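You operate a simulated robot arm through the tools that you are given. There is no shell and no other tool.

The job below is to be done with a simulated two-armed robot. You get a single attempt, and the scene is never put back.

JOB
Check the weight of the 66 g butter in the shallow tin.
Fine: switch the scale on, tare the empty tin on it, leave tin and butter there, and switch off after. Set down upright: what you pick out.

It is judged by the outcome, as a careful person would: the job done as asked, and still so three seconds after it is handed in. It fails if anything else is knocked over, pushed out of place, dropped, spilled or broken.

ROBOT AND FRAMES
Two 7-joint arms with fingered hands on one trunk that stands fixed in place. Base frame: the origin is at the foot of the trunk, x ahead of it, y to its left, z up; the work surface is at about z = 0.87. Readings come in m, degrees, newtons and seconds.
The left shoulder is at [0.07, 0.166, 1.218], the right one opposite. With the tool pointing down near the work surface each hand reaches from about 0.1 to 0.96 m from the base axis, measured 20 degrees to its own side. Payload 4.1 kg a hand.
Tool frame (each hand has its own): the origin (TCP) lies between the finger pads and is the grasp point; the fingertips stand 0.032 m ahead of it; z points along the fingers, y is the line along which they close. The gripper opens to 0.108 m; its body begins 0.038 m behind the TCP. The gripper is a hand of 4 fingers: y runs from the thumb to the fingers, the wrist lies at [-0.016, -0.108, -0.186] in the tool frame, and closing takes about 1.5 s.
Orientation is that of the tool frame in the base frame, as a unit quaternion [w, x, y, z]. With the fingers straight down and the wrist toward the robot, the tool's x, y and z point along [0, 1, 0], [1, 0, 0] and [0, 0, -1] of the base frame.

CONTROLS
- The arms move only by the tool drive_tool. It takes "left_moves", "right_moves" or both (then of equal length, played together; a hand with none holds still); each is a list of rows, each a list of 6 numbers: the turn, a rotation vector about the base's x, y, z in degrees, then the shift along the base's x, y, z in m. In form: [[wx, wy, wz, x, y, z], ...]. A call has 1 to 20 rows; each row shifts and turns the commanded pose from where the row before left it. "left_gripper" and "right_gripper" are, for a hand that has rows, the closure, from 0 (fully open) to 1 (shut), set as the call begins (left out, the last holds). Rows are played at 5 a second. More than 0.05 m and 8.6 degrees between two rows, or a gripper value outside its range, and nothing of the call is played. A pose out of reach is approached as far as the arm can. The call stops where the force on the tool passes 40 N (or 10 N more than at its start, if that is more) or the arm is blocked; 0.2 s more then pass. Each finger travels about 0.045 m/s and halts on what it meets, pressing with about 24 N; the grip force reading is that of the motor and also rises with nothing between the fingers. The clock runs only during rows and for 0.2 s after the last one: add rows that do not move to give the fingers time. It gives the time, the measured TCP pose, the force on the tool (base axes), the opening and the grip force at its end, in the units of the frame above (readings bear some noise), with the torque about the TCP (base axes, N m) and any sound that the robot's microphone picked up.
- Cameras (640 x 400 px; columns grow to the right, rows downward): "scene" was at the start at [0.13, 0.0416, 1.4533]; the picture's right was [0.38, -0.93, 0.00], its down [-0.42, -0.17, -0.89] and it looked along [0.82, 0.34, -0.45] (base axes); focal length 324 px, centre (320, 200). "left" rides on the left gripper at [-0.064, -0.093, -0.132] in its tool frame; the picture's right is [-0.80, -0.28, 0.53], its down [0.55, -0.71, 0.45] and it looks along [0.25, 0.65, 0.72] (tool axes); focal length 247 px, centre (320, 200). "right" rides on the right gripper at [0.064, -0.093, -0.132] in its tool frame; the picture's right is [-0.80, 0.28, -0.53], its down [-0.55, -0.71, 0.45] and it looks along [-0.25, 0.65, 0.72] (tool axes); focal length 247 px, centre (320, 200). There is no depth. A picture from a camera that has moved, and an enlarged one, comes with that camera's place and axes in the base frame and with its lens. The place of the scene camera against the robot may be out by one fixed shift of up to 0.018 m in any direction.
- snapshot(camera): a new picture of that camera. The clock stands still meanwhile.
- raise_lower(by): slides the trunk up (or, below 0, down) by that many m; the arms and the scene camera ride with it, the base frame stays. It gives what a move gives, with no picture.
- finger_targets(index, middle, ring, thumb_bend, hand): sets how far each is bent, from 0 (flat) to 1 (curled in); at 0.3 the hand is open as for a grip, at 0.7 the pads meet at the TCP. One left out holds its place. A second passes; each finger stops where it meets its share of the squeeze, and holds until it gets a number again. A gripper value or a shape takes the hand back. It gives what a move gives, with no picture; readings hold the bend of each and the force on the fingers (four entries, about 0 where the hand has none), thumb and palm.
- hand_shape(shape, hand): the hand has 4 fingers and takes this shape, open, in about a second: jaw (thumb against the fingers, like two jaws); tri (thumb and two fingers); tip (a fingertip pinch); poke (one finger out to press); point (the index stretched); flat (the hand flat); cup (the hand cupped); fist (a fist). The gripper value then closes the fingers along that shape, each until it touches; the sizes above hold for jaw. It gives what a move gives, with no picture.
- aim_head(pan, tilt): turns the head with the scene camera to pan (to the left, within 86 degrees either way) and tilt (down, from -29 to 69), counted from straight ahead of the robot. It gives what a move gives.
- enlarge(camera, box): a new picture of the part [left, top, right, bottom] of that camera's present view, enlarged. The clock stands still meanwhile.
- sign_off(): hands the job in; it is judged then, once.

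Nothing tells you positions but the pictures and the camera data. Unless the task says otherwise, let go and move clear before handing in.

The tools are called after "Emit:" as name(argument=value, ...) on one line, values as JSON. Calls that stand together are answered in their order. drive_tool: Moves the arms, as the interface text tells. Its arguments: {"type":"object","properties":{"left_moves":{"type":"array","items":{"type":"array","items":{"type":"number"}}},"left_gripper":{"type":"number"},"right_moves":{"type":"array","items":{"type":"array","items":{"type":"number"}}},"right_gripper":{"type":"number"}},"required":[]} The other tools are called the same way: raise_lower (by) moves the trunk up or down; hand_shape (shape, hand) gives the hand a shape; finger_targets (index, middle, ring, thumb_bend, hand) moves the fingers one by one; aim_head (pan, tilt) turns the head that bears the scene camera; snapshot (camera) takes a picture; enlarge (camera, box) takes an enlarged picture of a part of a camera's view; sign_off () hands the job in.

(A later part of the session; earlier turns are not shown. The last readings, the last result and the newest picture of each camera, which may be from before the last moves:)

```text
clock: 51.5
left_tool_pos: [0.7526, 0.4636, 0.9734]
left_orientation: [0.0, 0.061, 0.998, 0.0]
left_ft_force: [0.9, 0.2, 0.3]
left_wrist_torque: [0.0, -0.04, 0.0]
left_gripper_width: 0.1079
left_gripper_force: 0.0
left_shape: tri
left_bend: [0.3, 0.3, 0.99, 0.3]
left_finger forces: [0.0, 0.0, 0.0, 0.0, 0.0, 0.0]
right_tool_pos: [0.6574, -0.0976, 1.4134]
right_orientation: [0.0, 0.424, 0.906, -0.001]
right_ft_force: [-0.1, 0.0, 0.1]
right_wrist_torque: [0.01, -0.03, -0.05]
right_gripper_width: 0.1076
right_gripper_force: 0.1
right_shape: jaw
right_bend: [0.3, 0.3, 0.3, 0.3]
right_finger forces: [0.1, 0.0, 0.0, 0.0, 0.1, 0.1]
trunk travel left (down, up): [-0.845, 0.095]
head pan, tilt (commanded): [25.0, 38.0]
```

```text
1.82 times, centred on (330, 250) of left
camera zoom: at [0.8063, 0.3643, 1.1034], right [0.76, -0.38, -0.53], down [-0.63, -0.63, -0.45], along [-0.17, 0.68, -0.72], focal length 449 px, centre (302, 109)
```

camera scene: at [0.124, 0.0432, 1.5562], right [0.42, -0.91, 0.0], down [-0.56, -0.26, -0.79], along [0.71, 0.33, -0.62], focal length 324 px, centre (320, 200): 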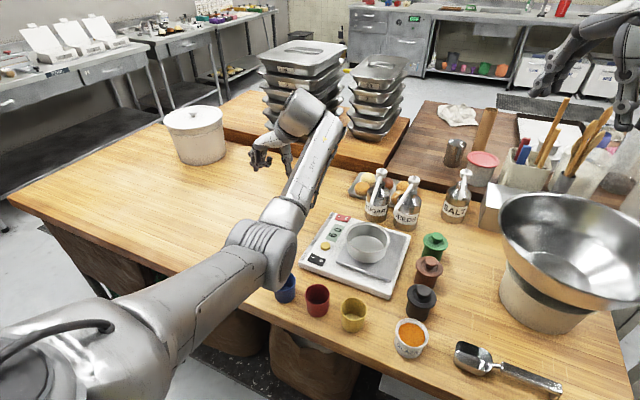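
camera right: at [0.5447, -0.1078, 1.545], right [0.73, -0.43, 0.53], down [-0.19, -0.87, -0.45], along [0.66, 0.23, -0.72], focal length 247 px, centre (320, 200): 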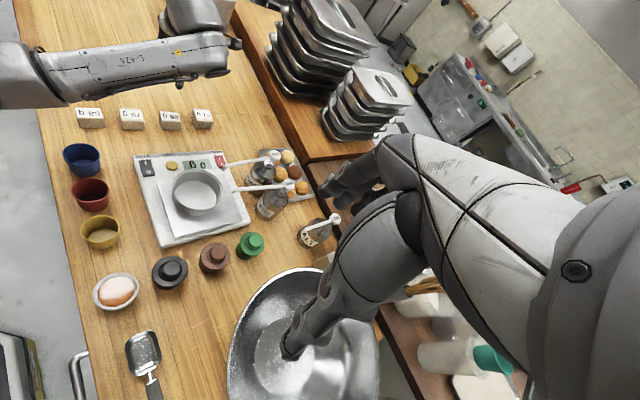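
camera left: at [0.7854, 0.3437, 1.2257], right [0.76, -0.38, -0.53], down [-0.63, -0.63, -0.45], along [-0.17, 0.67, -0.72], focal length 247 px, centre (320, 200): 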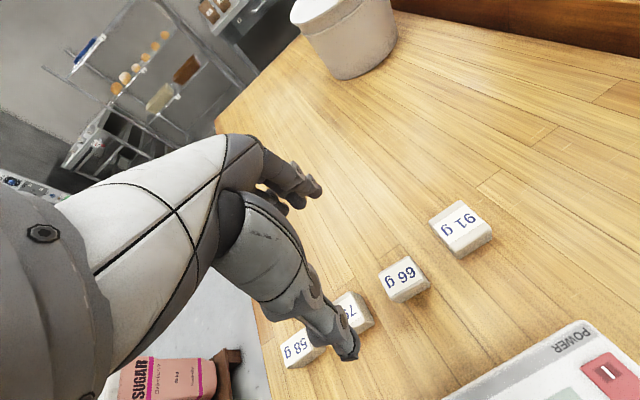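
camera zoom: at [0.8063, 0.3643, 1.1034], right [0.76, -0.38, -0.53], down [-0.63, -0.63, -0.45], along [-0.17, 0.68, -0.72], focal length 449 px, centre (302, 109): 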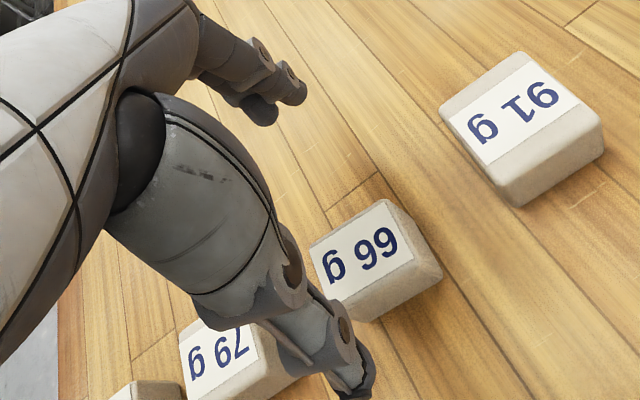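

The elbow is now clear of the table and the cups, and the hand is lined up with the 66 g block. I'll lower to grasp depth and check.

Emit:
drive_tool(left_moves=[[0, 0, 0, 0, -0.001, -0.02], [0, 0, 0, 0, 0, -0.02], [0, 0, 0, 0, 0, -0.014], [0, 0, 0, 0, 0, 0]])

Emit:
enlarge(camera="left", box=[220, 120, 440, 340])

Emit:
enlarge(camera="scene", box=[240, 120, 400, 280])

Emit:
enlarge(camera="right", box=[0, 0, 240, 200])

```text
clock: 52.5
left_tool_pos: [0.7534, 0.4627, 0.9203]
left_orientation: [0.0, 0.061, 0.998, 0.0]
left_ft_force: [0.6, -0.8, 0.3]
left_wrist_torque: [0.01, 0.0, -0.02]
left_gripper_width: 0.1076
left_gripper_force: 0.1
left_shape: tri
left_bend: [0.3, 0.3, 0.99, 0.3]
left_finger forces: [0.0, 0.0, 0.0, 0.0, 0.0, 0.1]
right_tool_pos: [0.6572, -0.0984, 1.4138]
right_orientation: [0.0, 0.423, 0.906, 0.001]
right_ft_force: [-0.4, 0.3, -0.1]
right_wrist_torque: [-0.01, -0.01, -0.01]
right_gripper_width: 0.1076
right_gripper_force: 0.1
right_shape: jaw
right_bend: [0.3, 0.3, 0.3, 0.3]
right_finger forces: [0.1, 0.0, 0.1, 0.0, 0.0, 0.0]
trunk travel left (down, up): [-0.845, 0.095]
head pan, tilt (commanded): [25.0, 38.0]
```

```text
1.82 times, centred on (330, 230) of left
camera zoom: at [0.806, 0.3626, 1.0506], right [0.76, -0.38, -0.53], down [-0.63, -0.63, -0.45], along [-0.17, 0.68, -0.72], focal length 449 px, centre (302, 146)
```

zoom: 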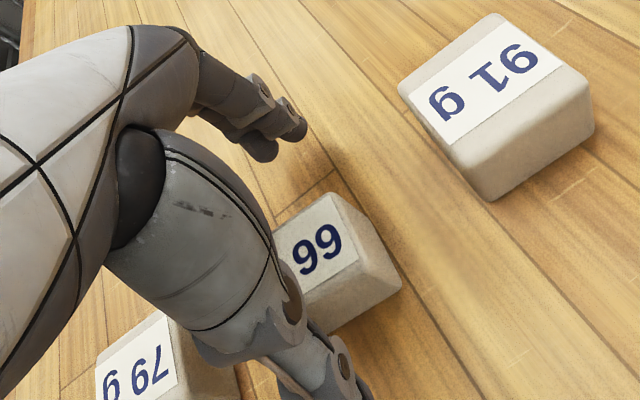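

```text
2.50 times, centred on (320, 200) of scene
camera zoom: at [0.1238, 0.0432, 1.5563], right [0.42, -0.91, 0.0], down [-0.56, -0.26, -0.79], along [0.71, 0.33, -0.62], focal length 809 px, centre (320, 200)
```

zoom: 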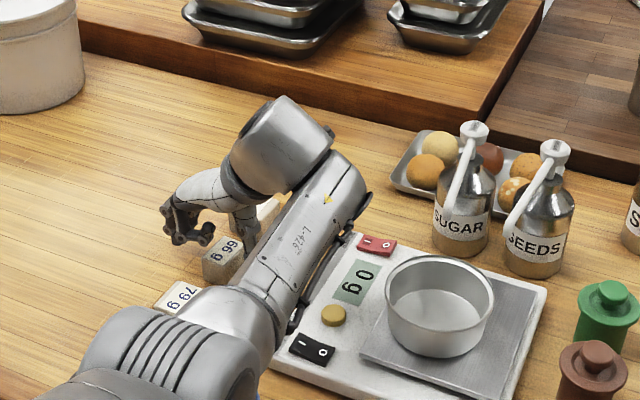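

```text
2.00 times, centred on (120, 100) of right
camera zoom: at [0.5444, -0.1078, 1.5452], right [0.73, -0.43, 0.53], down [-0.19, -0.87, -0.45], along [0.66, 0.23, -0.72], focal length 494 px, centre (720, 400)
```

zoom: 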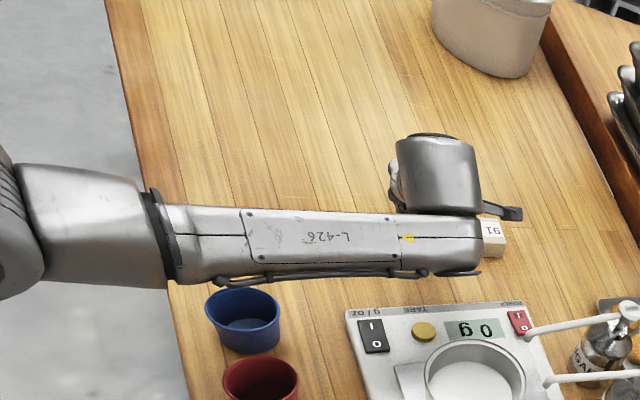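

The block sits between the thumb and the two fingers. I'll close the grip now.

Emit:
drive_tool(left_moves=[[0, 0, 0, 0, 0, 0], [0, 0, 0, 0, 0, 0], [0, 0, 0, 0, 0, 0], [0, 0, 0, 0, 0, 0], [0, 0, 0, 0, 0, 0], [0, 0, 0, 0, 0, 0], [0, 0, 0, 0, 0, 0], [0, 0, 0, 0, 0, 0], [0, 0, 0, 0, 0, 0]], left_gripper=1)

Emit:
enlarge(camera="left", box=[220, 120, 440, 340])

Emit:
enlarge(camera="scene", box=[240, 150, 340, 250])

```text
clock: 54.5
left_tool_pos: [0.7544, 0.4614, 0.9214]
left_orientation: [0.0, 0.06, 0.998, 0.0]
left_ft_force: [0.2, -0.1, -0.1]
left_wrist_torque: [0.05, 0.01, 0.01]
left_gripper_width: 0.0332
left_gripper_force: 24.3
left_shape: tri
left_bend: [0.74, 0.55, 1.0, 0.74]
left_finger forces: [10.5, 10.6, 0.0, 0.1, 21.2, 0.0]
right_tool_pos: [0.6578, -0.0971, 1.4146]
right_orientation: [0.0, 0.424, 0.906, 0.0]
right_ft_force: [-0.9, -0.1, 0.7]
right_wrist_torque: [0.0, 0.02, -0.01]
right_gripper_width: 0.1079
right_gripper_force: 0.1
right_shape: jaw
right_bend: [0.3, 0.3, 0.3, 0.3]
right_finger forces: [0.1, 0.1, 0.0, 0.1, 0.0, 0.0]
trunk travel left (down, up): [-0.845, 0.095]
head pan, tilt (commanded): [25.0, 38.0]
```

```text
1.82 times, centred on (330, 230) of left
camera zoom: at [0.806, 0.3627, 1.0507], right [0.76, -0.38, -0.53], down [-0.63, -0.63, -0.45], along [-0.17, 0.68, -0.72], focal length 449 px, centre (302, 146)
```

zoom: 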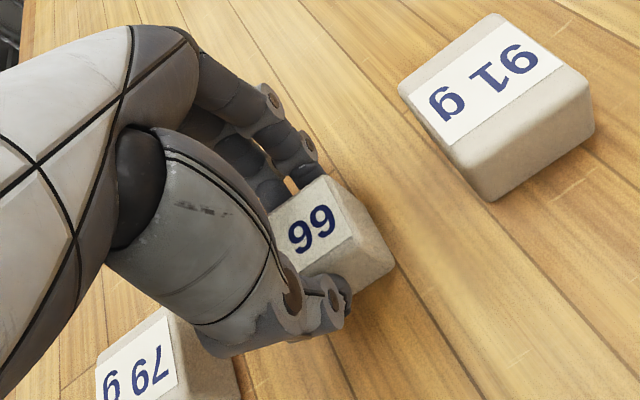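

```text
4.00 times, centred on (290, 200) of scene
camera zoom: at [0.1238, 0.0432, 1.5562], right [0.42, -0.91, 0.0], down [-0.56, -0.26, -0.79], along [0.71, 0.33, -0.62], focal length 1294 px, centre (440, 200)
```

zoom: 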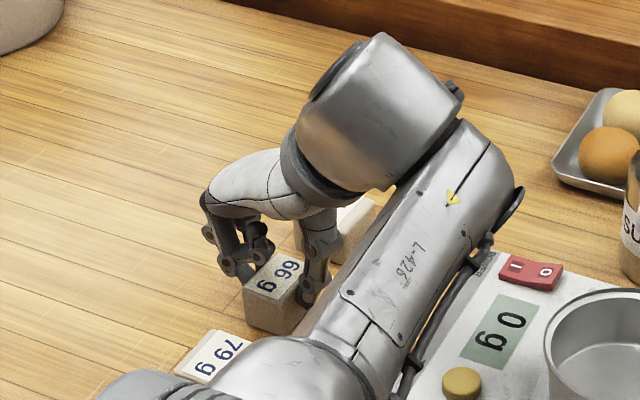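

The block is held between thumb and fingers (opening 0.033 m, forces balanced). I'll lift a little and check that it stays upright.

Emit:
drive_tool(left_moves=[[0, 0, 0, 0, 0, 0.005], [0, 0, 0, 0, 0, 0.015], [0, 0, 0, 0, 0, 0.02], [0, 0, 0, 0, 0, 0.02], [0, 0, 0, 0, 0, 0]])

Emit:
enlarge(camera="left", box=[220, 120, 440, 340])

Emit:
enlarge(camera="scene", box=[240, 130, 340, 230])

Emit:
enlarge(camera="right", box=[100, 40, 260, 180])

```text
clock: 55.7
left_tool_pos: [0.7537, 0.4614, 0.9807]
left_orientation: [0.0, 0.061, 0.998, -0.001]
left_ft_force: [-0.7, -0.5, -1.1]
left_wrist_torque: [0.0, 0.02, 0.01]
left_gripper_width: 0.0328
left_gripper_force: 23.5
left_shape: tri
left_bend: [0.74, 0.55, 1.0, 0.74]
left_finger forces: [10.6, 10.6, 0.0, 0.0, 21.2, 0.0]
right_tool_pos: [0.6582, -0.0979, 1.4147]
right_orientation: [0.0, 0.423, 0.906, 0.001]
right_ft_force: [-0.1, 0.2, 0.6]
right_wrist_torque: [0.01, -0.01, 0.0]
right_gripper_width: 0.1077
right_gripper_force: 0.0
right_shape: jaw
right_bend: [0.3, 0.3, 0.3, 0.3]
right_finger forces: [0.0, 0.0, 0.1, 0.1, 0.0, 0.0]
trunk travel left (down, up): [-0.845, 0.095]
head pan, tilt (commanded): [25.0, 38.0]
```

```text
1.82 times, centred on (330, 230) of left
camera zoom: at [0.8075, 0.3616, 1.1106], right [0.76, -0.38, -0.53], down [-0.63, -0.63, -0.45], along [-0.17, 0.68, -0.72], focal length 449 px, centre (302, 146)
```

zoom: 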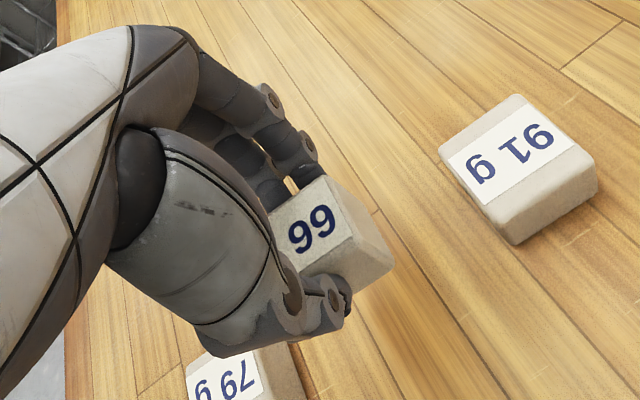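

```text
4.00 times, centred on (290, 180) of scene
camera zoom: at [0.1239, 0.0434, 1.5562], right [0.42, -0.91, 0.0], down [-0.56, -0.26, -0.79], along [0.71, 0.33, -0.62], focal length 1294 px, centre (440, 280)
```

zoom: 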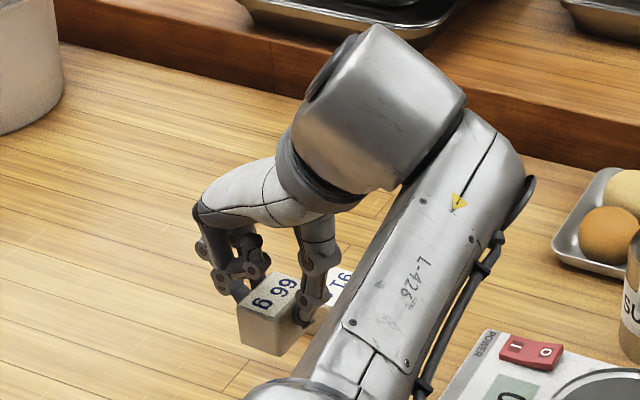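

```text
2.86 times, centred on (180, 110) of right
camera zoom: at [0.5446, -0.1076, 1.5451], right [0.73, -0.43, 0.53], down [-0.19, -0.87, -0.45], along [0.66, 0.23, -0.72], focal length 706 px, centre (720, 457)
```

zoom: 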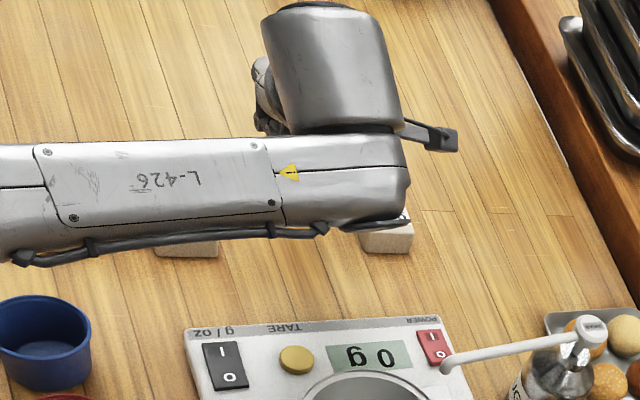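

The block hangs upright in the grip. Before carrying it over, I'll re-measure the tin and the spouts from the current viewpoints.

Emit:
enlarge(camera="right", box=[120, 130, 300, 260])

Emit:
enlarge(camera="scene", box=[290, 150, 450, 300])

```text
3.08 times, centred on (210, 195) of right
camera zoom: at [0.5446, -0.1076, 1.5451], right [0.73, -0.43, 0.53], down [-0.19, -0.87, -0.45], along [0.66, 0.23, -0.72], focal length 760 px, centre (658, 215)
```

zoom: 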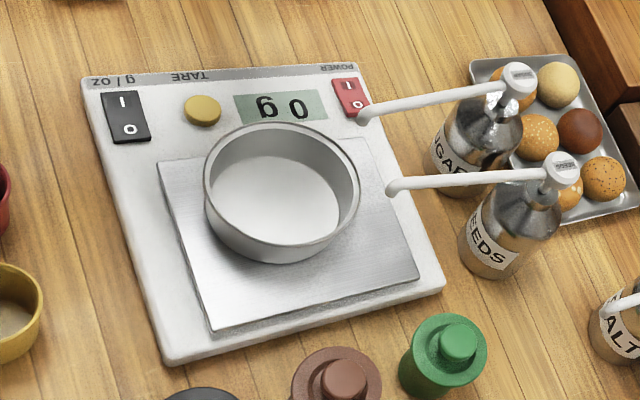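

```text
2.67 times, centred on (370, 225) of scene
camera zoom: at [0.1239, 0.0434, 1.5562], right [0.42, -0.91, 0.0], down [-0.56, -0.26, -0.79], along [0.71, 0.33, -0.62], focal length 863 px, centre (187, 133)
```

zoom: 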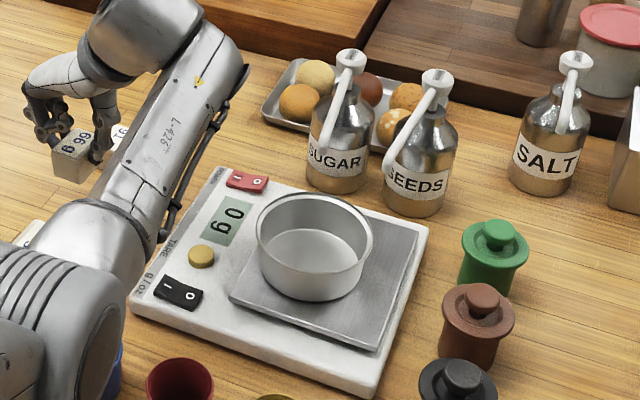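

The tin centre is at about (0.727, 0.182) with its rim at z of about 0.966, and the spouts are at z of about 1.02–1.045 for x at least 0.78. I'll raise the butter and carry it halfway toward the tin, then check the arm.

Emit:
drive_tool(left_moves=[[0, 0, 0, 0, 0, 0.02], [0, 0, 0, 0, 0, 0.03], [0, 0, 0, 0, 0, 0.02], [0, 0, 0, -0.0027, -0.03, 0], [0, 0, 0, -0.0027, -0.03, 0], [0, 0, 0, -0.0027, -0.03, 0], [0, 0, 0, -0.0027, -0.03, 0], [0, 0, 0, -0.0027, -0.03, 0], [0, 0, 0, 0, 0, 0]])

Emit:
snapshot(camera="scene")

Emit:
snapshot(camera="right")

Emit:
snapshot(camera="left")

```text
clock: 57.7
left_tool_pos: [0.7385, 0.3109, 1.0491]
left_orientation: [0.001, 0.061, 0.998, 0.0]
left_ft_force: [0.1, -0.3, -0.9]
left_wrist_torque: [0.02, 0.0, 0.05]
left_gripper_width: 0.0329
left_gripper_force: 23.9
left_shape: tri
left_bend: [0.74, 0.55, 1.0, 0.74]
left_finger forces: [10.7, 10.7, 0.1, 0.1, 21.4, 0.0]
right_tool_pos: [0.6588, -0.0961, 1.4141]
right_orientation: [0.0, 0.423, 0.906, 0.0]
right_ft_force: [0.7, -0.7, -0.6]
right_wrist_torque: [-0.03, -0.01, -0.03]
right_gripper_width: 0.1077
right_gripper_force: 0.1
right_shape: jaw
right_bend: [0.3, 0.3, 0.3, 0.3]
right_finger forces: [0.0, 0.1, 0.1, 0.0, 0.1, 0.1]
trunk travel left (down, up): [-0.845, 0.095]
head pan, tilt (commanded): [25.0, 38.0]
```

```text
taken
camera scene: at [0.1239, 0.0441, 1.5562], right [0.42, -0.91, 0.0], down [-0.56, -0.26, -0.79], along [0.71, 0.33, -0.62], focal length 324 px, centre (320, 200)
```

scene: 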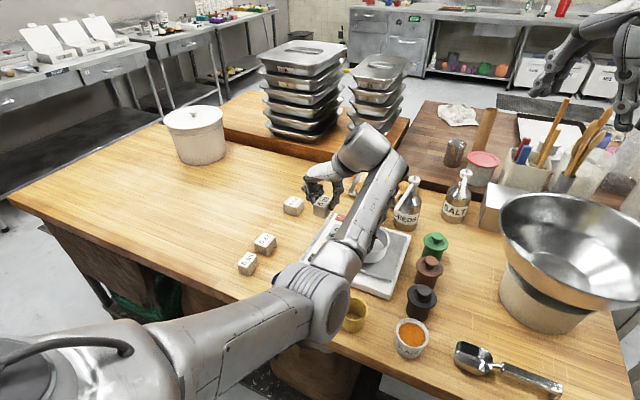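

```text
taken
camera right: at [0.5445, -0.1068, 1.5452], right [0.73, -0.43, 0.53], down [-0.19, -0.87, -0.45], along [0.66, 0.23, -0.72], focal length 247 px, centre (320, 200)
```

right: 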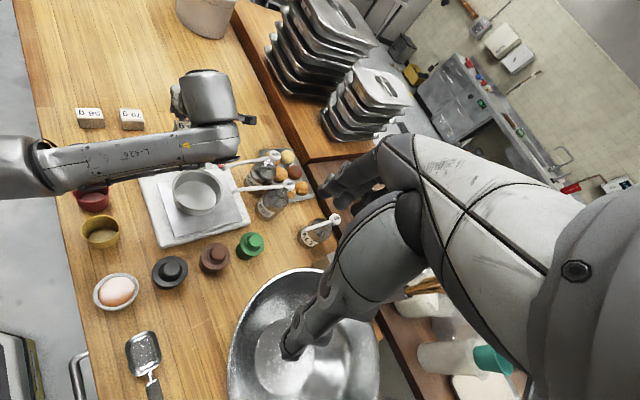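

```text
taken
camera left: at [0.7922, 0.2116, 1.1799], right [0.76, -0.38, -0.53], down [-0.63, -0.63, -0.45], along [-0.17, 0.67, -0.72], focal length 247 px, centre (320, 200)
```

left: 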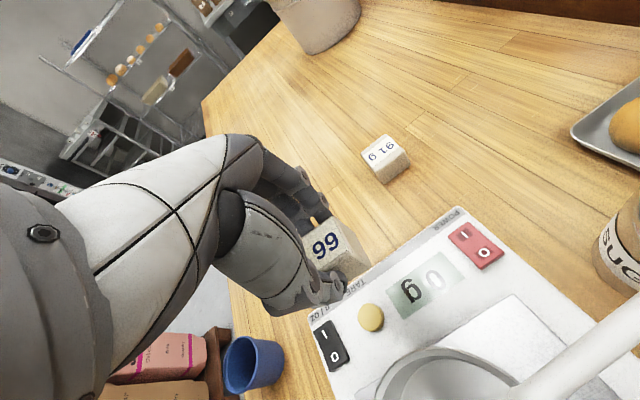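

The arm is well clear of the cups and the spouts. I'll continue to just above the tin.

Emit:
drive_tool(left_moves=[[0, 0, 0, -0.0019, -0.0255, 0], [0, 0, 0, -0.0019, -0.0255, 0], [0, 0, 0, -0.0019, -0.0255, 0], [0, 0, 0, -0.0019, -0.0255, 0], [0, 0, 0, -0.0019, -0.0255, 0], [0, 0, 0, 0, 0, 0]])

Emit:
enlarge(camera="scene", box=[270, 110, 480, 320])

Emit:
enlarge(camera="right", box=[60, 90, 320, 280])

Emit:
snapshot(camera="left")

```text
clock: 59.1
left_tool_pos: [0.7292, 0.1839, 1.049]
left_orientation: [0.0, 0.061, 0.998, -0.001]
left_ft_force: [-0.5, -0.4, -1.0]
left_wrist_torque: [-0.01, 0.01, -0.03]
left_gripper_width: 0.0329
left_gripper_force: 24.0
left_shape: tri
left_bend: [0.74, 0.55, 1.0, 0.74]
left_finger forces: [10.7, 10.7, 0.0, 0.0, 21.4, 0.0]
right_tool_pos: [0.6577, -0.0953, 1.4139]
right_orientation: [0.0, 0.424, 0.906, 0.0]
right_ft_force: [-0.1, -0.4, -0.5]
right_wrist_torque: [0.0, 0.01, 0.01]
right_gripper_width: 0.1076
right_gripper_force: 0.0
right_shape: jaw
right_bend: [0.3, 0.3, 0.3, 0.3]
right_finger forces: [0.0, 0.0, 0.1, 0.0, 0.1, 0.0]
trunk travel left (down, up): [-0.845, 0.095]
head pan, tilt (commanded): [25.0, 38.0]
```

```text
1.90 times, centred on (375, 215) of scene
camera zoom: at [0.124, 0.0439, 1.5562], right [0.42, -0.91, 0.0], down [-0.56, -0.26, -0.79], along [0.71, 0.33, -0.62], focal length 616 px, centre (215, 171)
```

zoom: 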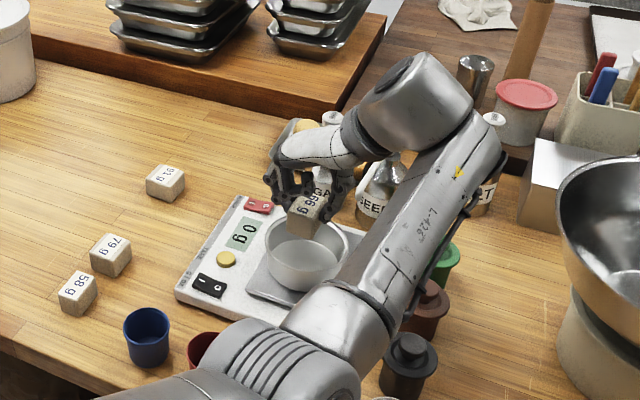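

```text
2.11 times, centred on (190, 185) of right
camera zoom: at [0.5447, -0.1071, 1.5451], right [0.73, -0.43, 0.53], down [-0.19, -0.87, -0.45], along [0.66, 0.23, -0.72], focal length 520 px, centre (594, 232)
```

zoom: 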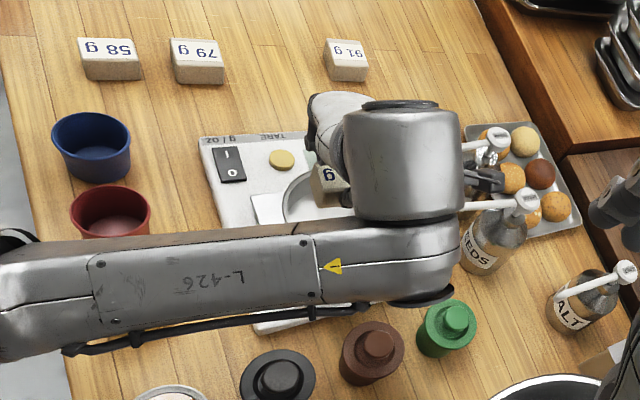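

```text
taken
camera left: at [0.7828, 0.0843, 1.1789], right [0.76, -0.38, -0.53], down [-0.63, -0.63, -0.45], along [-0.17, 0.67, -0.72], focal length 247 px, centre (320, 200)
```

left: 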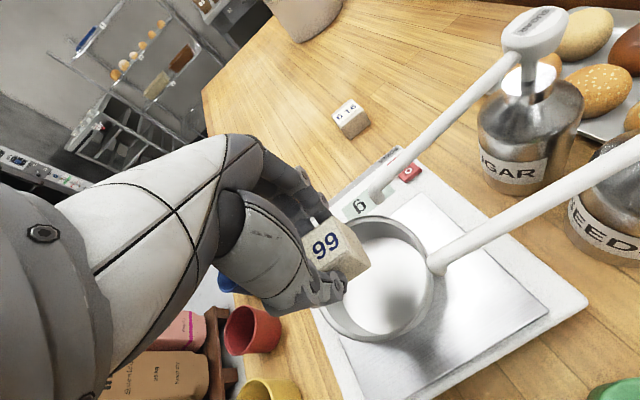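

The butter hangs above the tin and both spouts are clear of the hand. I'll zoom the wrist camera to check alignment before lowering.

Emit:
enlarge(camera="left", box=[230, 160, 470, 370])

Emit:
enlarge(camera="scene", box=[340, 150, 420, 230])

```text
1.90 times, centred on (350, 265) of left
camera zoom: at [0.7828, 0.0843, 1.1789], right [0.76, -0.38, -0.53], down [-0.63, -0.63, -0.45], along [-0.17, 0.67, -0.72], focal length 470 px, centre (263, 76)
```

zoom: 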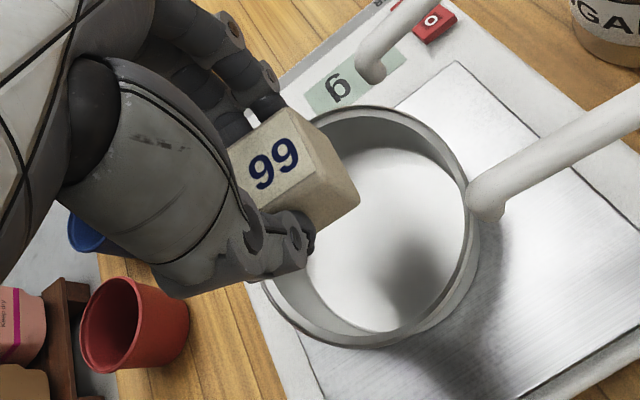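

```text
5.00 times, centred on (380, 190) of scene
camera zoom: at [0.124, 0.0439, 1.5562], right [0.42, -0.91, 0.0], down [-0.56, -0.26, -0.79], along [0.71, 0.33, -0.62], focal length 1618 px, centre (20, 250)
```

zoom: 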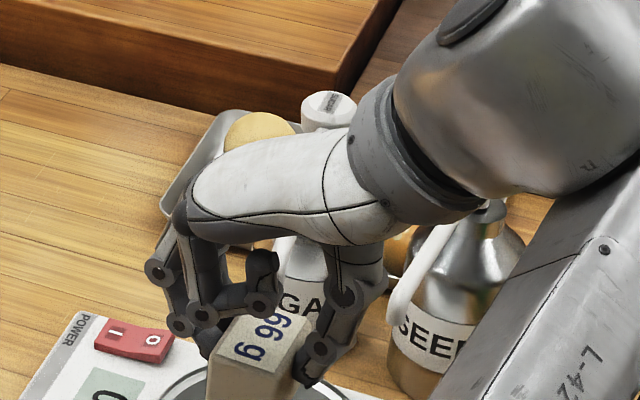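

Emit:
enlarge(camera="left", box=[300, 190, 460, 350])

Emit:
enlarge(camera="left", box=[270, 180, 390, 320])

```text
2.50 times, centred on (380, 270) of left
camera zoom: at [0.7828, 0.0843, 1.1789], right [0.76, -0.38, -0.53], down [-0.63, -0.63, -0.45], along [-0.17, 0.67, -0.72], focal length 617 px, centre (170, 25)
```

zoom: 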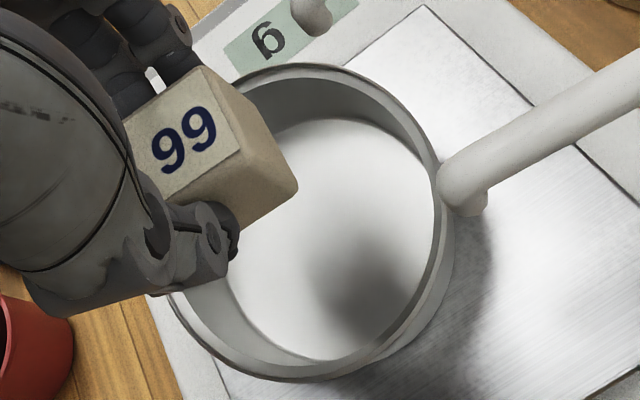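

```text
2.86 times, centred on (330, 250) of left
camera zoom: at [0.7828, 0.0843, 1.1789], right [0.76, -0.38, -0.53], down [-0.63, -0.63, -0.45], along [-0.17, 0.67, -0.72], focal length 706 px, centre (291, 57)
```

zoom: 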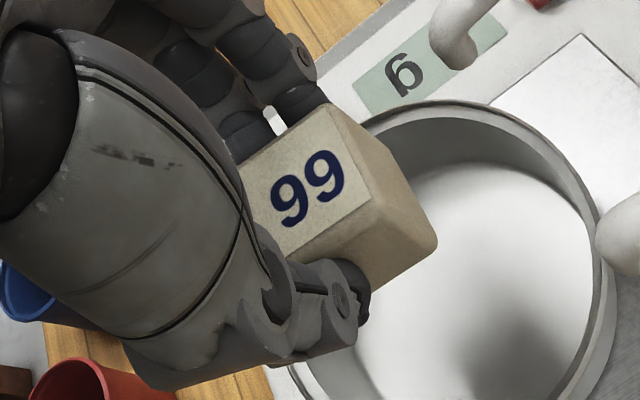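

The wrist camera puts the tin centre near (0.735, 0.179), so the butter needs about +5 mm in x and -4 mm in y. I'll make that correction and lower partway, then recheck the clearance to the spouts.

Emit:
drive_tool(left_moves=[[0, 0, 0, 0.005, -0.004, 0], [0, 0, 0, 0, 0, -0.012], [0, 0, 0, 0, 0, -0.012], [0, 0, 0, 0, 0, -0.012], [0, 0, 0, 0, 0, 0]])

Emit:
snapshot(camera="left")

Emit:
enlarge(camera="left", box=[270, 130, 470, 330])

Emit:
enlarge(camera="scene", box=[320, 140, 440, 260])

Emit:
enlarge(camera="right", box=[120, 110, 300, 250])

```text
clock: 60.3
left_tool_pos: [0.7349, 0.1799, 1.0152]
left_orientation: [-0.001, 0.061, 0.998, -0.001]
left_ft_force: [-0.7, 0.3, -0.4]
left_wrist_torque: [0.0, -0.04, 0.0]
left_gripper_width: 0.033
left_gripper_force: 24.0
left_shape: tri
left_bend: [0.74, 0.55, 1.0, 0.74]
left_finger forces: [10.7, 10.6, 0.1, 0.0, 21.4, 0.0]
right_tool_pos: [0.6579, -0.0975, 1.4145]
right_orientation: [0.0, 0.423, 0.906, 0.0]
right_ft_force: [0.7, -0.1, -0.3]
right_wrist_torque: [0.01, -0.03, 0.03]
right_gripper_width: 0.108
right_gripper_force: 0.1
right_shape: jaw
right_bend: [0.3, 0.3, 0.3, 0.3]
right_finger forces: [0.1, 0.0, 0.1, 0.0, 0.0, 0.1]
trunk travel left (down, up): [-0.845, 0.095]
head pan, tilt (commanded): [25.0, 38.0]
```

```text
taken
camera left: at [0.788, 0.0799, 1.1438], right [0.76, -0.38, -0.53], down [-0.63, -0.63, -0.45], along [-0.17, 0.68, -0.72], focal length 247 px, centre (320, 200)
```

left: 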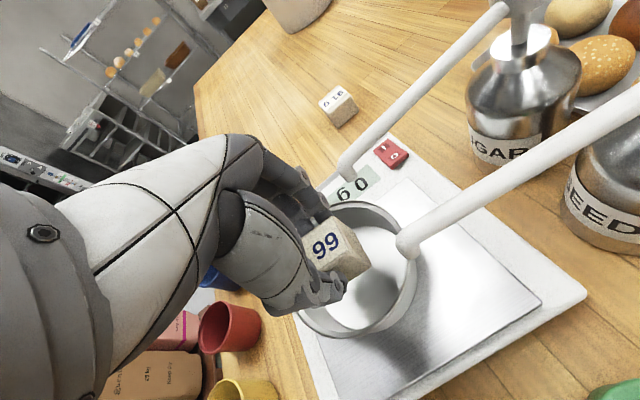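

```text
2.00 times, centred on (370, 230) of left
camera zoom: at [0.788, 0.0799, 1.1438], right [0.76, -0.38, -0.53], down [-0.63, -0.63, -0.45], along [-0.17, 0.68, -0.72], focal length 494 px, centre (220, 140)
```

zoom: 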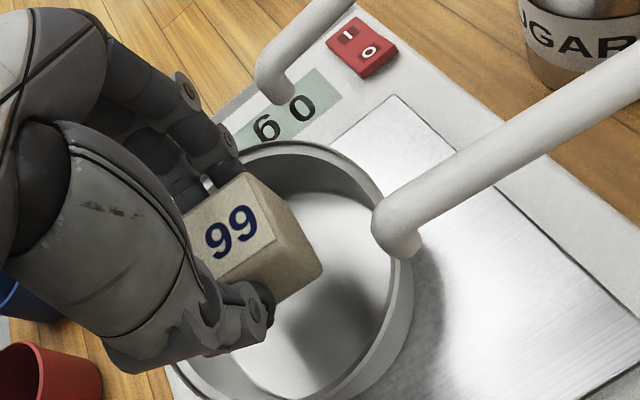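

```text
3.33 times, centred on (380, 200) of scene
camera zoom: at [0.1238, 0.0432, 1.5563], right [0.42, -0.91, 0.0], down [-0.56, -0.26, -0.79], along [0.71, 0.33, -0.62], focal length 1079 px, centre (120, 200)
```

zoom: 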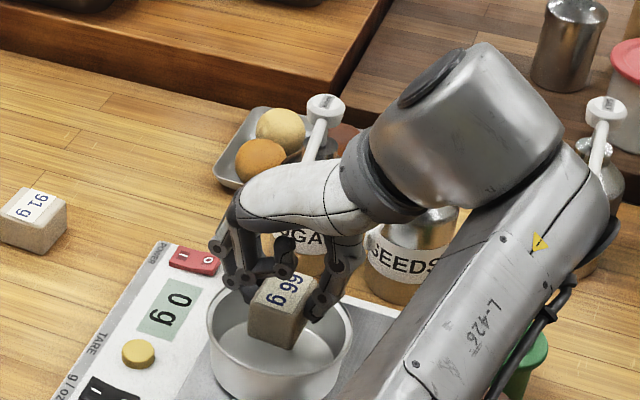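

```text
2.86 times, centred on (210, 180) of right
camera zoom: at [0.5444, -0.1077, 1.5452], right [0.73, -0.43, 0.53], down [-0.19, -0.87, -0.45], along [0.66, 0.23, -0.72], focal length 706 px, centre (634, 257)
```

zoom: 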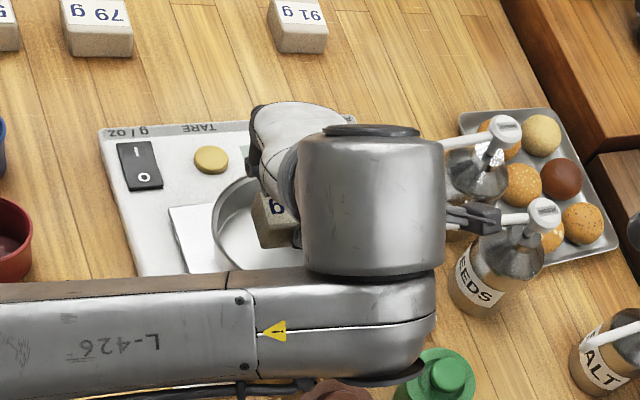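

The butter is entering the tin and both spouts have clear gaps. I'll lower further toward the tin floor.

Emit:
drive_tool(left_moves=[[0, 0, 0, 0, 0, -0.01], [0, 0, 0, 0, 0, -0.01], [0, 0, 0, 0, 0, -0.01], [0, 0, 0, 0, 0, 0]])

Emit:
enlarge(camera="left", box=[250, 100, 470, 320])

Emit:
enlarge(camera="scene", box=[320, 140, 440, 260])

```text
clock: 61.3
left_tool_pos: [0.7339, 0.1805, 0.9837]
left_orientation: [0.0, 0.061, 0.998, 0.0]
left_ft_force: [0.7, 0.7, -0.9]
left_wrist_torque: [-0.01, 0.02, 0.02]
left_gripper_width: 0.0329
left_gripper_force: 23.7
left_shape: tri
left_bend: [0.74, 0.55, 1.0, 0.74]
left_finger forces: [10.7, 10.7, 0.1, 0.0, 21.4, 0.0]
right_tool_pos: [0.6583, -0.0966, 1.4152]
right_orientation: [0.0, 0.423, 0.906, 0.0]
right_ft_force: [0.2, 0.4, 0.7]
right_wrist_torque: [-0.02, -0.02, -0.01]
right_gripper_width: 0.1079
right_gripper_force: 0.0
right_shape: jaw
right_bend: [0.3, 0.3, 0.3, 0.3]
right_finger forces: [0.0, 0.1, 0.0, 0.1, 0.1, 0.0]
trunk travel left (down, up): [-0.845, 0.095]
head pan, tilt (commanded): [25.0, 38.0]
```

```text
1.82 times, centred on (360, 210) of left
camera zoom: at [0.7877, 0.0805, 1.1137], right [0.76, -0.38, -0.53], down [-0.63, -0.63, -0.45], along [-0.17, 0.68, -0.72], focal length 449 px, centre (247, 182)
```

zoom: 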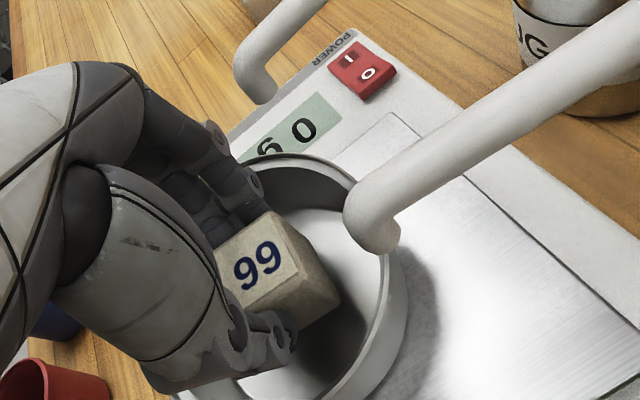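

```text
3.33 times, centred on (380, 200) of scene
camera zoom: at [0.1239, 0.0431, 1.5562], right [0.42, -0.91, 0.0], down [-0.56, -0.26, -0.79], along [0.71, 0.33, -0.62], focal length 1079 px, centre (120, 200)
```

zoom: 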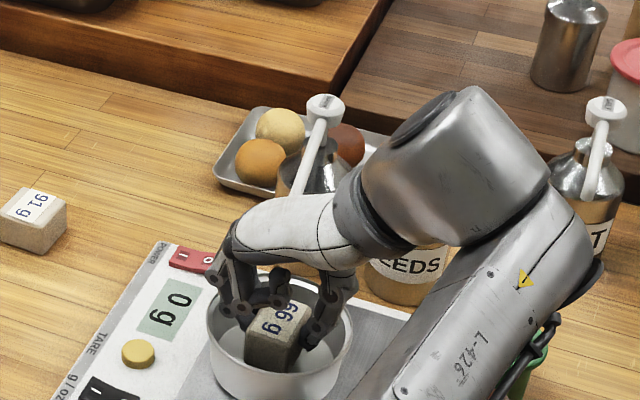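

The butter is inside the tin, almost at the floor, with the fingers clear of the wall. I'll take the last few millimetres slowly while watching the display.

Emit:
drive_tool(left_moves=[[0, 0, 0, 0, 0, -0.004], [0, 0, 0, 0, 0, -0.003], [0, 0, 0, 0, 0, 0]])

Emit:
enlarge(camera="left", box=[250, 80, 470, 300])

Emit:
enlarge(camera="scene", box=[320, 160, 420, 260])

```text
clock: 62.1
left_tool_pos: [0.7346, 0.18, 0.9772]
left_orientation: [0.0, 0.062, 0.998, 0.0]
left_ft_force: [-0.3, -1.0, -0.1]
left_wrist_torque: [-0.03, -0.02, 0.02]
left_gripper_width: 0.033
left_gripper_force: 23.7
left_shape: tri
left_bend: [0.74, 0.55, 1.0, 0.74]
left_finger forces: [10.7, 10.7, 0.1, 0.0, 21.4, 0.0]
right_tool_pos: [0.6582, -0.0975, 1.4157]
right_orientation: [0.0, 0.424, 0.906, 0.0]
right_ft_force: [0.6, -0.1, 0.7]
right_wrist_torque: [0.02, -0.01, -0.01]
right_gripper_width: 0.1074
right_gripper_force: 0.1
right_shape: jaw
right_bend: [0.3, 0.3, 0.3, 0.3]
right_finger forces: [0.1, 0.0, 0.0, 0.0, 0.1, 0.1]
trunk travel left (down, up): [-0.845, 0.095]
head pan, tilt (commanded): [25.0, 38.0]
```

```text
1.82 times, centred on (360, 190) of left
camera zoom: at [0.7875, 0.0806, 1.1075], right [0.76, -0.38, -0.53], down [-0.63, -0.63, -0.45], along [-0.17, 0.68, -0.72], focal length 449 px, centre (247, 218)
```

zoom: 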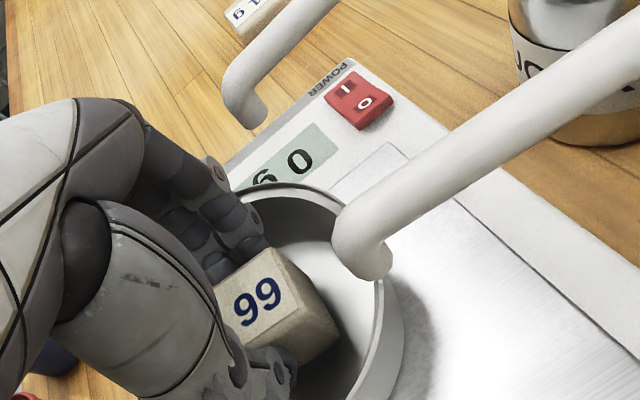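

```text
4.00 times, centred on (370, 210) of scene
camera zoom: at [0.1238, 0.0431, 1.5563], right [0.42, -0.91, 0.0], down [-0.56, -0.26, -0.79], along [0.71, 0.33, -0.62], focal length 1294 px, centre (120, 160)
```

zoom: 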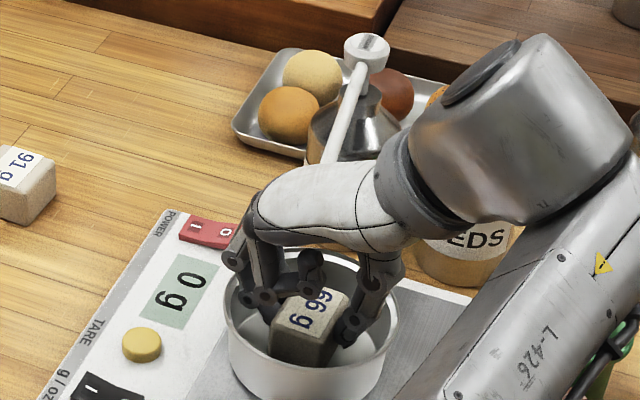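

Emit:
drive_tool(left_moves=[[0, 0, 0, 0, 0, -0.002], [0, 0, 0, 0, 0, -0.0015], [0, 0, 0, 0, 0, 0]])

Emit:
enlarge(camera="scene", box=[320, 160, 420, 260])

```text
clock: 62.9
left_tool_pos: [0.7346, 0.1804, 0.9748]
left_orientation: [0.0, 0.061, 0.998, 0.0]
left_ft_force: [0.3, 0.3, 0.0]
left_wrist_torque: [0.0, 0.03, 0.0]
left_gripper_width: 0.0332
left_gripper_force: 24.1
left_shape: tri
left_bend: [0.74, 0.55, 1.0, 0.74]
left_finger forces: [10.7, 10.7, 0.1, 0.1, 21.4, 0.1]
right_tool_pos: [0.6579, -0.0972, 1.4147]
right_orientation: [0.0, 0.424, 0.906, -0.001]
right_ft_force: [0.4, 0.1, 0.7]
right_wrist_torque: [-0.03, 0.03, 0.04]
right_gripper_width: 0.1076
right_gripper_force: 0.0
right_shape: jaw
right_bend: [0.3, 0.3, 0.3, 0.3]
right_finger forces: [0.0, 0.1, 0.0, 0.1, 0.0, 0.0]
trunk travel left (down, up): [-0.845, 0.095]
head pan, tilt (commanded): [25.0, 38.0]
```

```text
4.00 times, centred on (370, 210) of scene
camera zoom: at [0.1238, 0.0431, 1.5562], right [0.42, -0.91, 0.0], down [-0.56, -0.26, -0.79], along [0.71, 0.33, -0.62], focal length 1294 px, centre (120, 160)
```

zoom: 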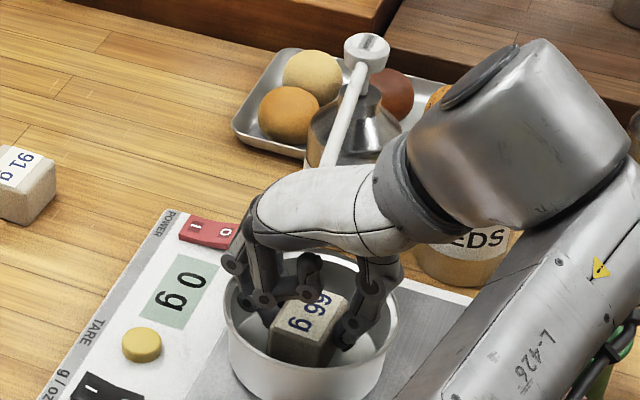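

The display still shows 0 g, so the butter isn't touching the floor yet. I'll continue by about 2 mm.

Emit:
drive_tool(left_moves=[[0, 0, 0, 0, 0, -0.0015], [0, 0, 0, 0, 0, -0.001], [0, 0, 0, 0, 0, 0]])

Emit:
enlarge(camera="scene", box=[320, 160, 420, 260])

```text
clock: 63.7
left_tool_pos: [0.7349, 0.1788, 0.9721]
left_orientation: [0.0, 0.061, 0.998, 0.0]
left_ft_force: [0.1, -0.2, -0.7]
left_wrist_torque: [0.0, -0.01, -0.02]
left_gripper_width: 0.033
left_gripper_force: 24.5
left_shape: tri
left_bend: [0.74, 0.55, 1.0, 0.74]
left_finger forces: [10.7, 10.7, 0.0, 0.0, 21.4, 0.0]
right_tool_pos: [0.6589, -0.0984, 1.414]
right_orientation: [0.001, 0.423, 0.906, 0.0]
right_ft_force: [-0.5, 0.7, 0.4]
right_wrist_torque: [-0.01, 0.0, 0.0]
right_gripper_width: 0.1077
right_gripper_force: 0.1
right_shape: jaw
right_bend: [0.3, 0.3, 0.3, 0.3]
right_finger forces: [0.1, 0.1, 0.1, 0.0, 0.0, 0.0]
trunk travel left (down, up): [-0.845, 0.095]
head pan, tilt (commanded): [25.0, 38.0]
```

```text
4.00 times, centred on (370, 210) of scene
camera zoom: at [0.1238, 0.0431, 1.5562], right [0.42, -0.91, 0.0], down [-0.56, -0.26, -0.79], along [0.71, 0.33, -0.62], focal length 1294 px, centre (120, 160)
```

zoom: 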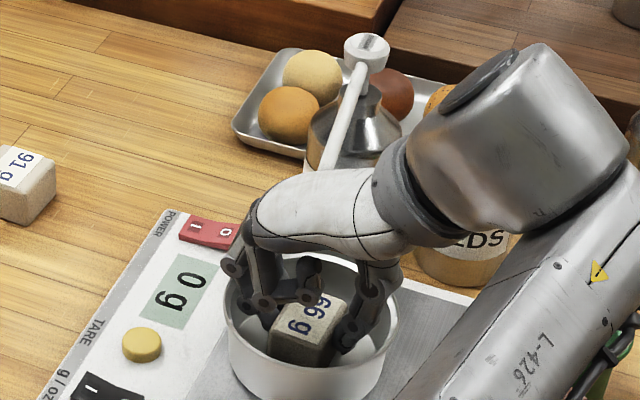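

Emit:
drive_tool(left_moves=[[0, 0, 0, 0, 0, -0.0015], [0, 0, 0, 0, 0, -0.0015], [0, 0, 0, 0, 0, 0]])

Emit:
enlarge(camera="scene", box=[320, 160, 420, 260])

Emit:
enlarge(camera="left", box=[250, 80, 470, 300])

```text
clock: 64.5
left_tool_pos: [0.7344, 0.1802, 0.9697]
left_orientation: [0.001, 0.061, 0.998, 0.001]
left_ft_force: [0.4, 0.7, 6.9]
left_wrist_torque: [0.05, -0.01, 0.03]
left_gripper_width: 0.033
left_gripper_force: 24.1
left_shape: tri
left_bend: [0.74, 0.55, 1.0, 0.74]
left_finger forces: [11.3, 12.4, 0.0, 0.0, 22.3, 0.0]
right_tool_pos: [0.6579, -0.0972, 1.4139]
right_orientation: [0.0, 0.424, 0.906, 0.0]
right_ft_force: [0.4, -0.3, 0.1]
right_wrist_torque: [0.01, -0.01, -0.01]
right_gripper_width: 0.1077
right_gripper_force: 0.0
right_shape: jaw
right_bend: [0.3, 0.3, 0.3, 0.3]
right_finger forces: [0.0, 0.0, 0.0, 0.1, 0.0, 0.1]
trunk travel left (down, up): [-0.845, 0.095]
head pan, tilt (commanded): [25.0, 38.0]
```

```text
4.00 times, centred on (370, 210) of scene
camera zoom: at [0.1227, 0.0428, 1.5565], right [0.42, -0.91, 0.0], down [-0.56, -0.26, -0.79], along [0.71, 0.33, -0.62], focal length 1294 px, centre (120, 160)
```

zoom: 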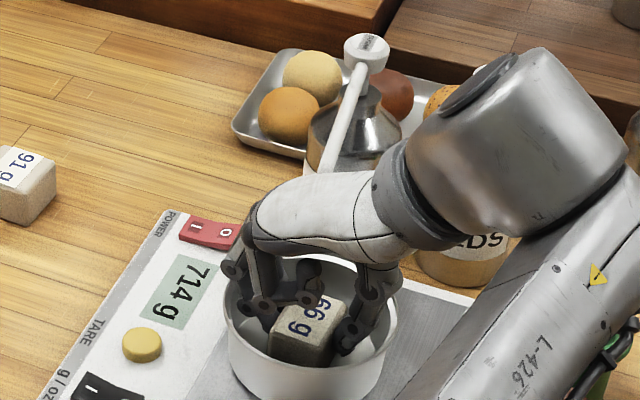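

```text
1.82 times, centred on (360, 190) of left
camera zoom: at [0.7869, 0.0806, 1.1], right [0.76, -0.38, -0.53], down [-0.63, -0.63, -0.45], along [-0.17, 0.68, -0.72], focal length 449 px, centre (247, 218)
```

zoom: 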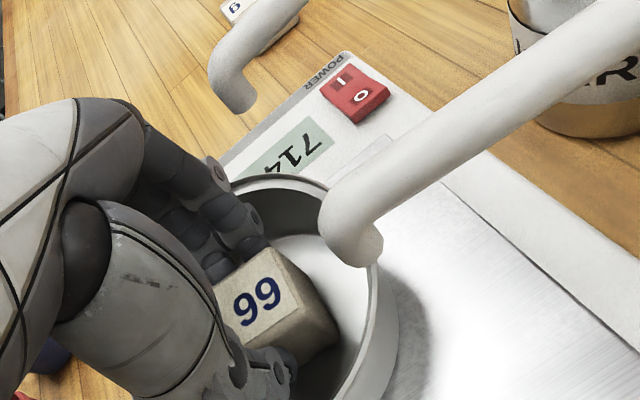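

The butter is resting on the floor and the hand is pressing slightly. I'll ease up 1 mm, then open the fingers gradually.

Emit:
drive_tool(left_moves=[[0, 0, 0, 0, 0, 0.001], [0, 0, 0, 0, 0, 0]])

Emit:
drive_tool(left_moves=[[0, 0, 0, 0, 0, 0], [0, 0, 0, 0, 0, 0], [0, 0, 0, 0, 0, 0], [0, 0, 0, 0, 0, 0]], left_gripper=0.62)

Emit:
enlarge(camera="scene", box=[320, 160, 420, 260])

Emit:
enlarge(camera="left", box=[250, 80, 470, 300])

```text
clock: 65.1
left_tool_pos: [0.7332, 0.1803, 0.9702]
left_orientation: [0.0, 0.061, 0.998, 0.0]
left_ft_force: [0.5, 0.3, 5.0]
left_wrist_torque: [0.09, -0.05, 0.01]
left_gripper_width: 0.0331
left_gripper_force: 23.7
left_shape: tri
left_bend: [0.74, 0.55, 1.0, 0.74]
left_finger forces: [11.2, 12.2, 0.0, 0.0, 22.4, 0.0]
right_tool_pos: [0.6576, -0.0981, 1.4143]
right_orientation: [0.0, 0.423, 0.906, 0.0]
right_ft_force: [-0.6, -0.7, 0.5]
right_wrist_torque: [-0.01, 0.02, 0.02]
right_gripper_width: 0.1076
right_gripper_force: 0.0
right_shape: jaw
right_bend: [0.3, 0.3, 0.3, 0.3]
right_finger forces: [0.0, 0.1, 0.1, 0.0, 0.1, 0.1]
trunk travel left (down, up): [-0.845, 0.095]
head pan, tilt (commanded): [25.0, 38.0]
```

```text
clock: 66.1
left_tool_pos: [0.7333, 0.1804, 0.97]
left_orientation: [-0.001, 0.061, 0.998, 0.0]
left_ft_force: [-0.3, -0.8, 1.0]
left_wrist_torque: [-0.01, 0.01, 0.05]
left_gripper_width: 0.0408
left_gripper_force: 0.1
left_shape: tri
left_bend: [0.74, 0.51, 0.99, 0.73]
left_finger forces: [0.2, 0.6, 0.0, 0.0, 0.0, 0.0]
right_tool_pos: [0.6576, -0.0989, 1.4139]
right_orientation: [0.0, 0.423, 0.906, -0.001]
right_ft_force: [0.8, -0.1, 0.0]
right_wrist_torque: [0.02, 0.01, 0.0]
right_gripper_width: 0.1078
right_gripper_force: 0.1
right_shape: jaw
right_bend: [0.3, 0.3, 0.3, 0.3]
right_finger forces: [0.1, 0.0, 0.0, 0.0, 0.1, 0.1]
trunk travel left (down, up): [-0.845, 0.095]
head pan, tilt (commanded): [25.0, 38.0]
```

```text
4.00 times, centred on (370, 210) of scene
camera zoom: at [0.1237, 0.0429, 1.5562], right [0.42, -0.91, 0.0], down [-0.56, -0.26, -0.79], along [0.71, 0.33, -0.62], focal length 1294 px, centre (120, 160)
```

zoom: 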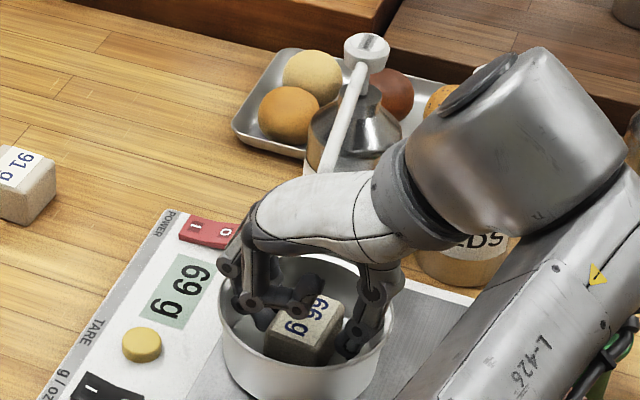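

```text
1.82 times, centred on (360, 190) of left
camera zoom: at [0.7873, 0.081, 1.0995], right [0.76, -0.38, -0.53], down [-0.63, -0.63, -0.45], along [-0.17, 0.68, -0.72], focal length 449 px, centre (247, 218)
```

zoom: 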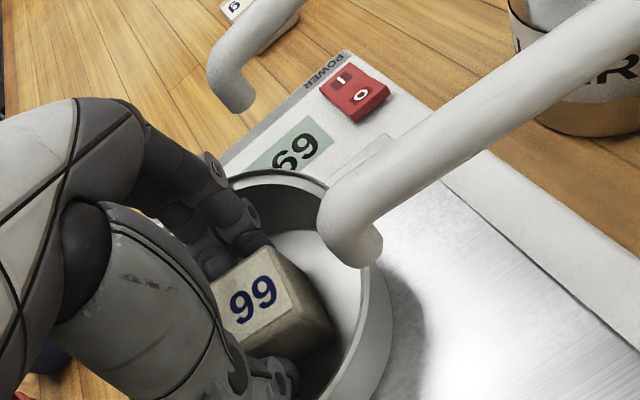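

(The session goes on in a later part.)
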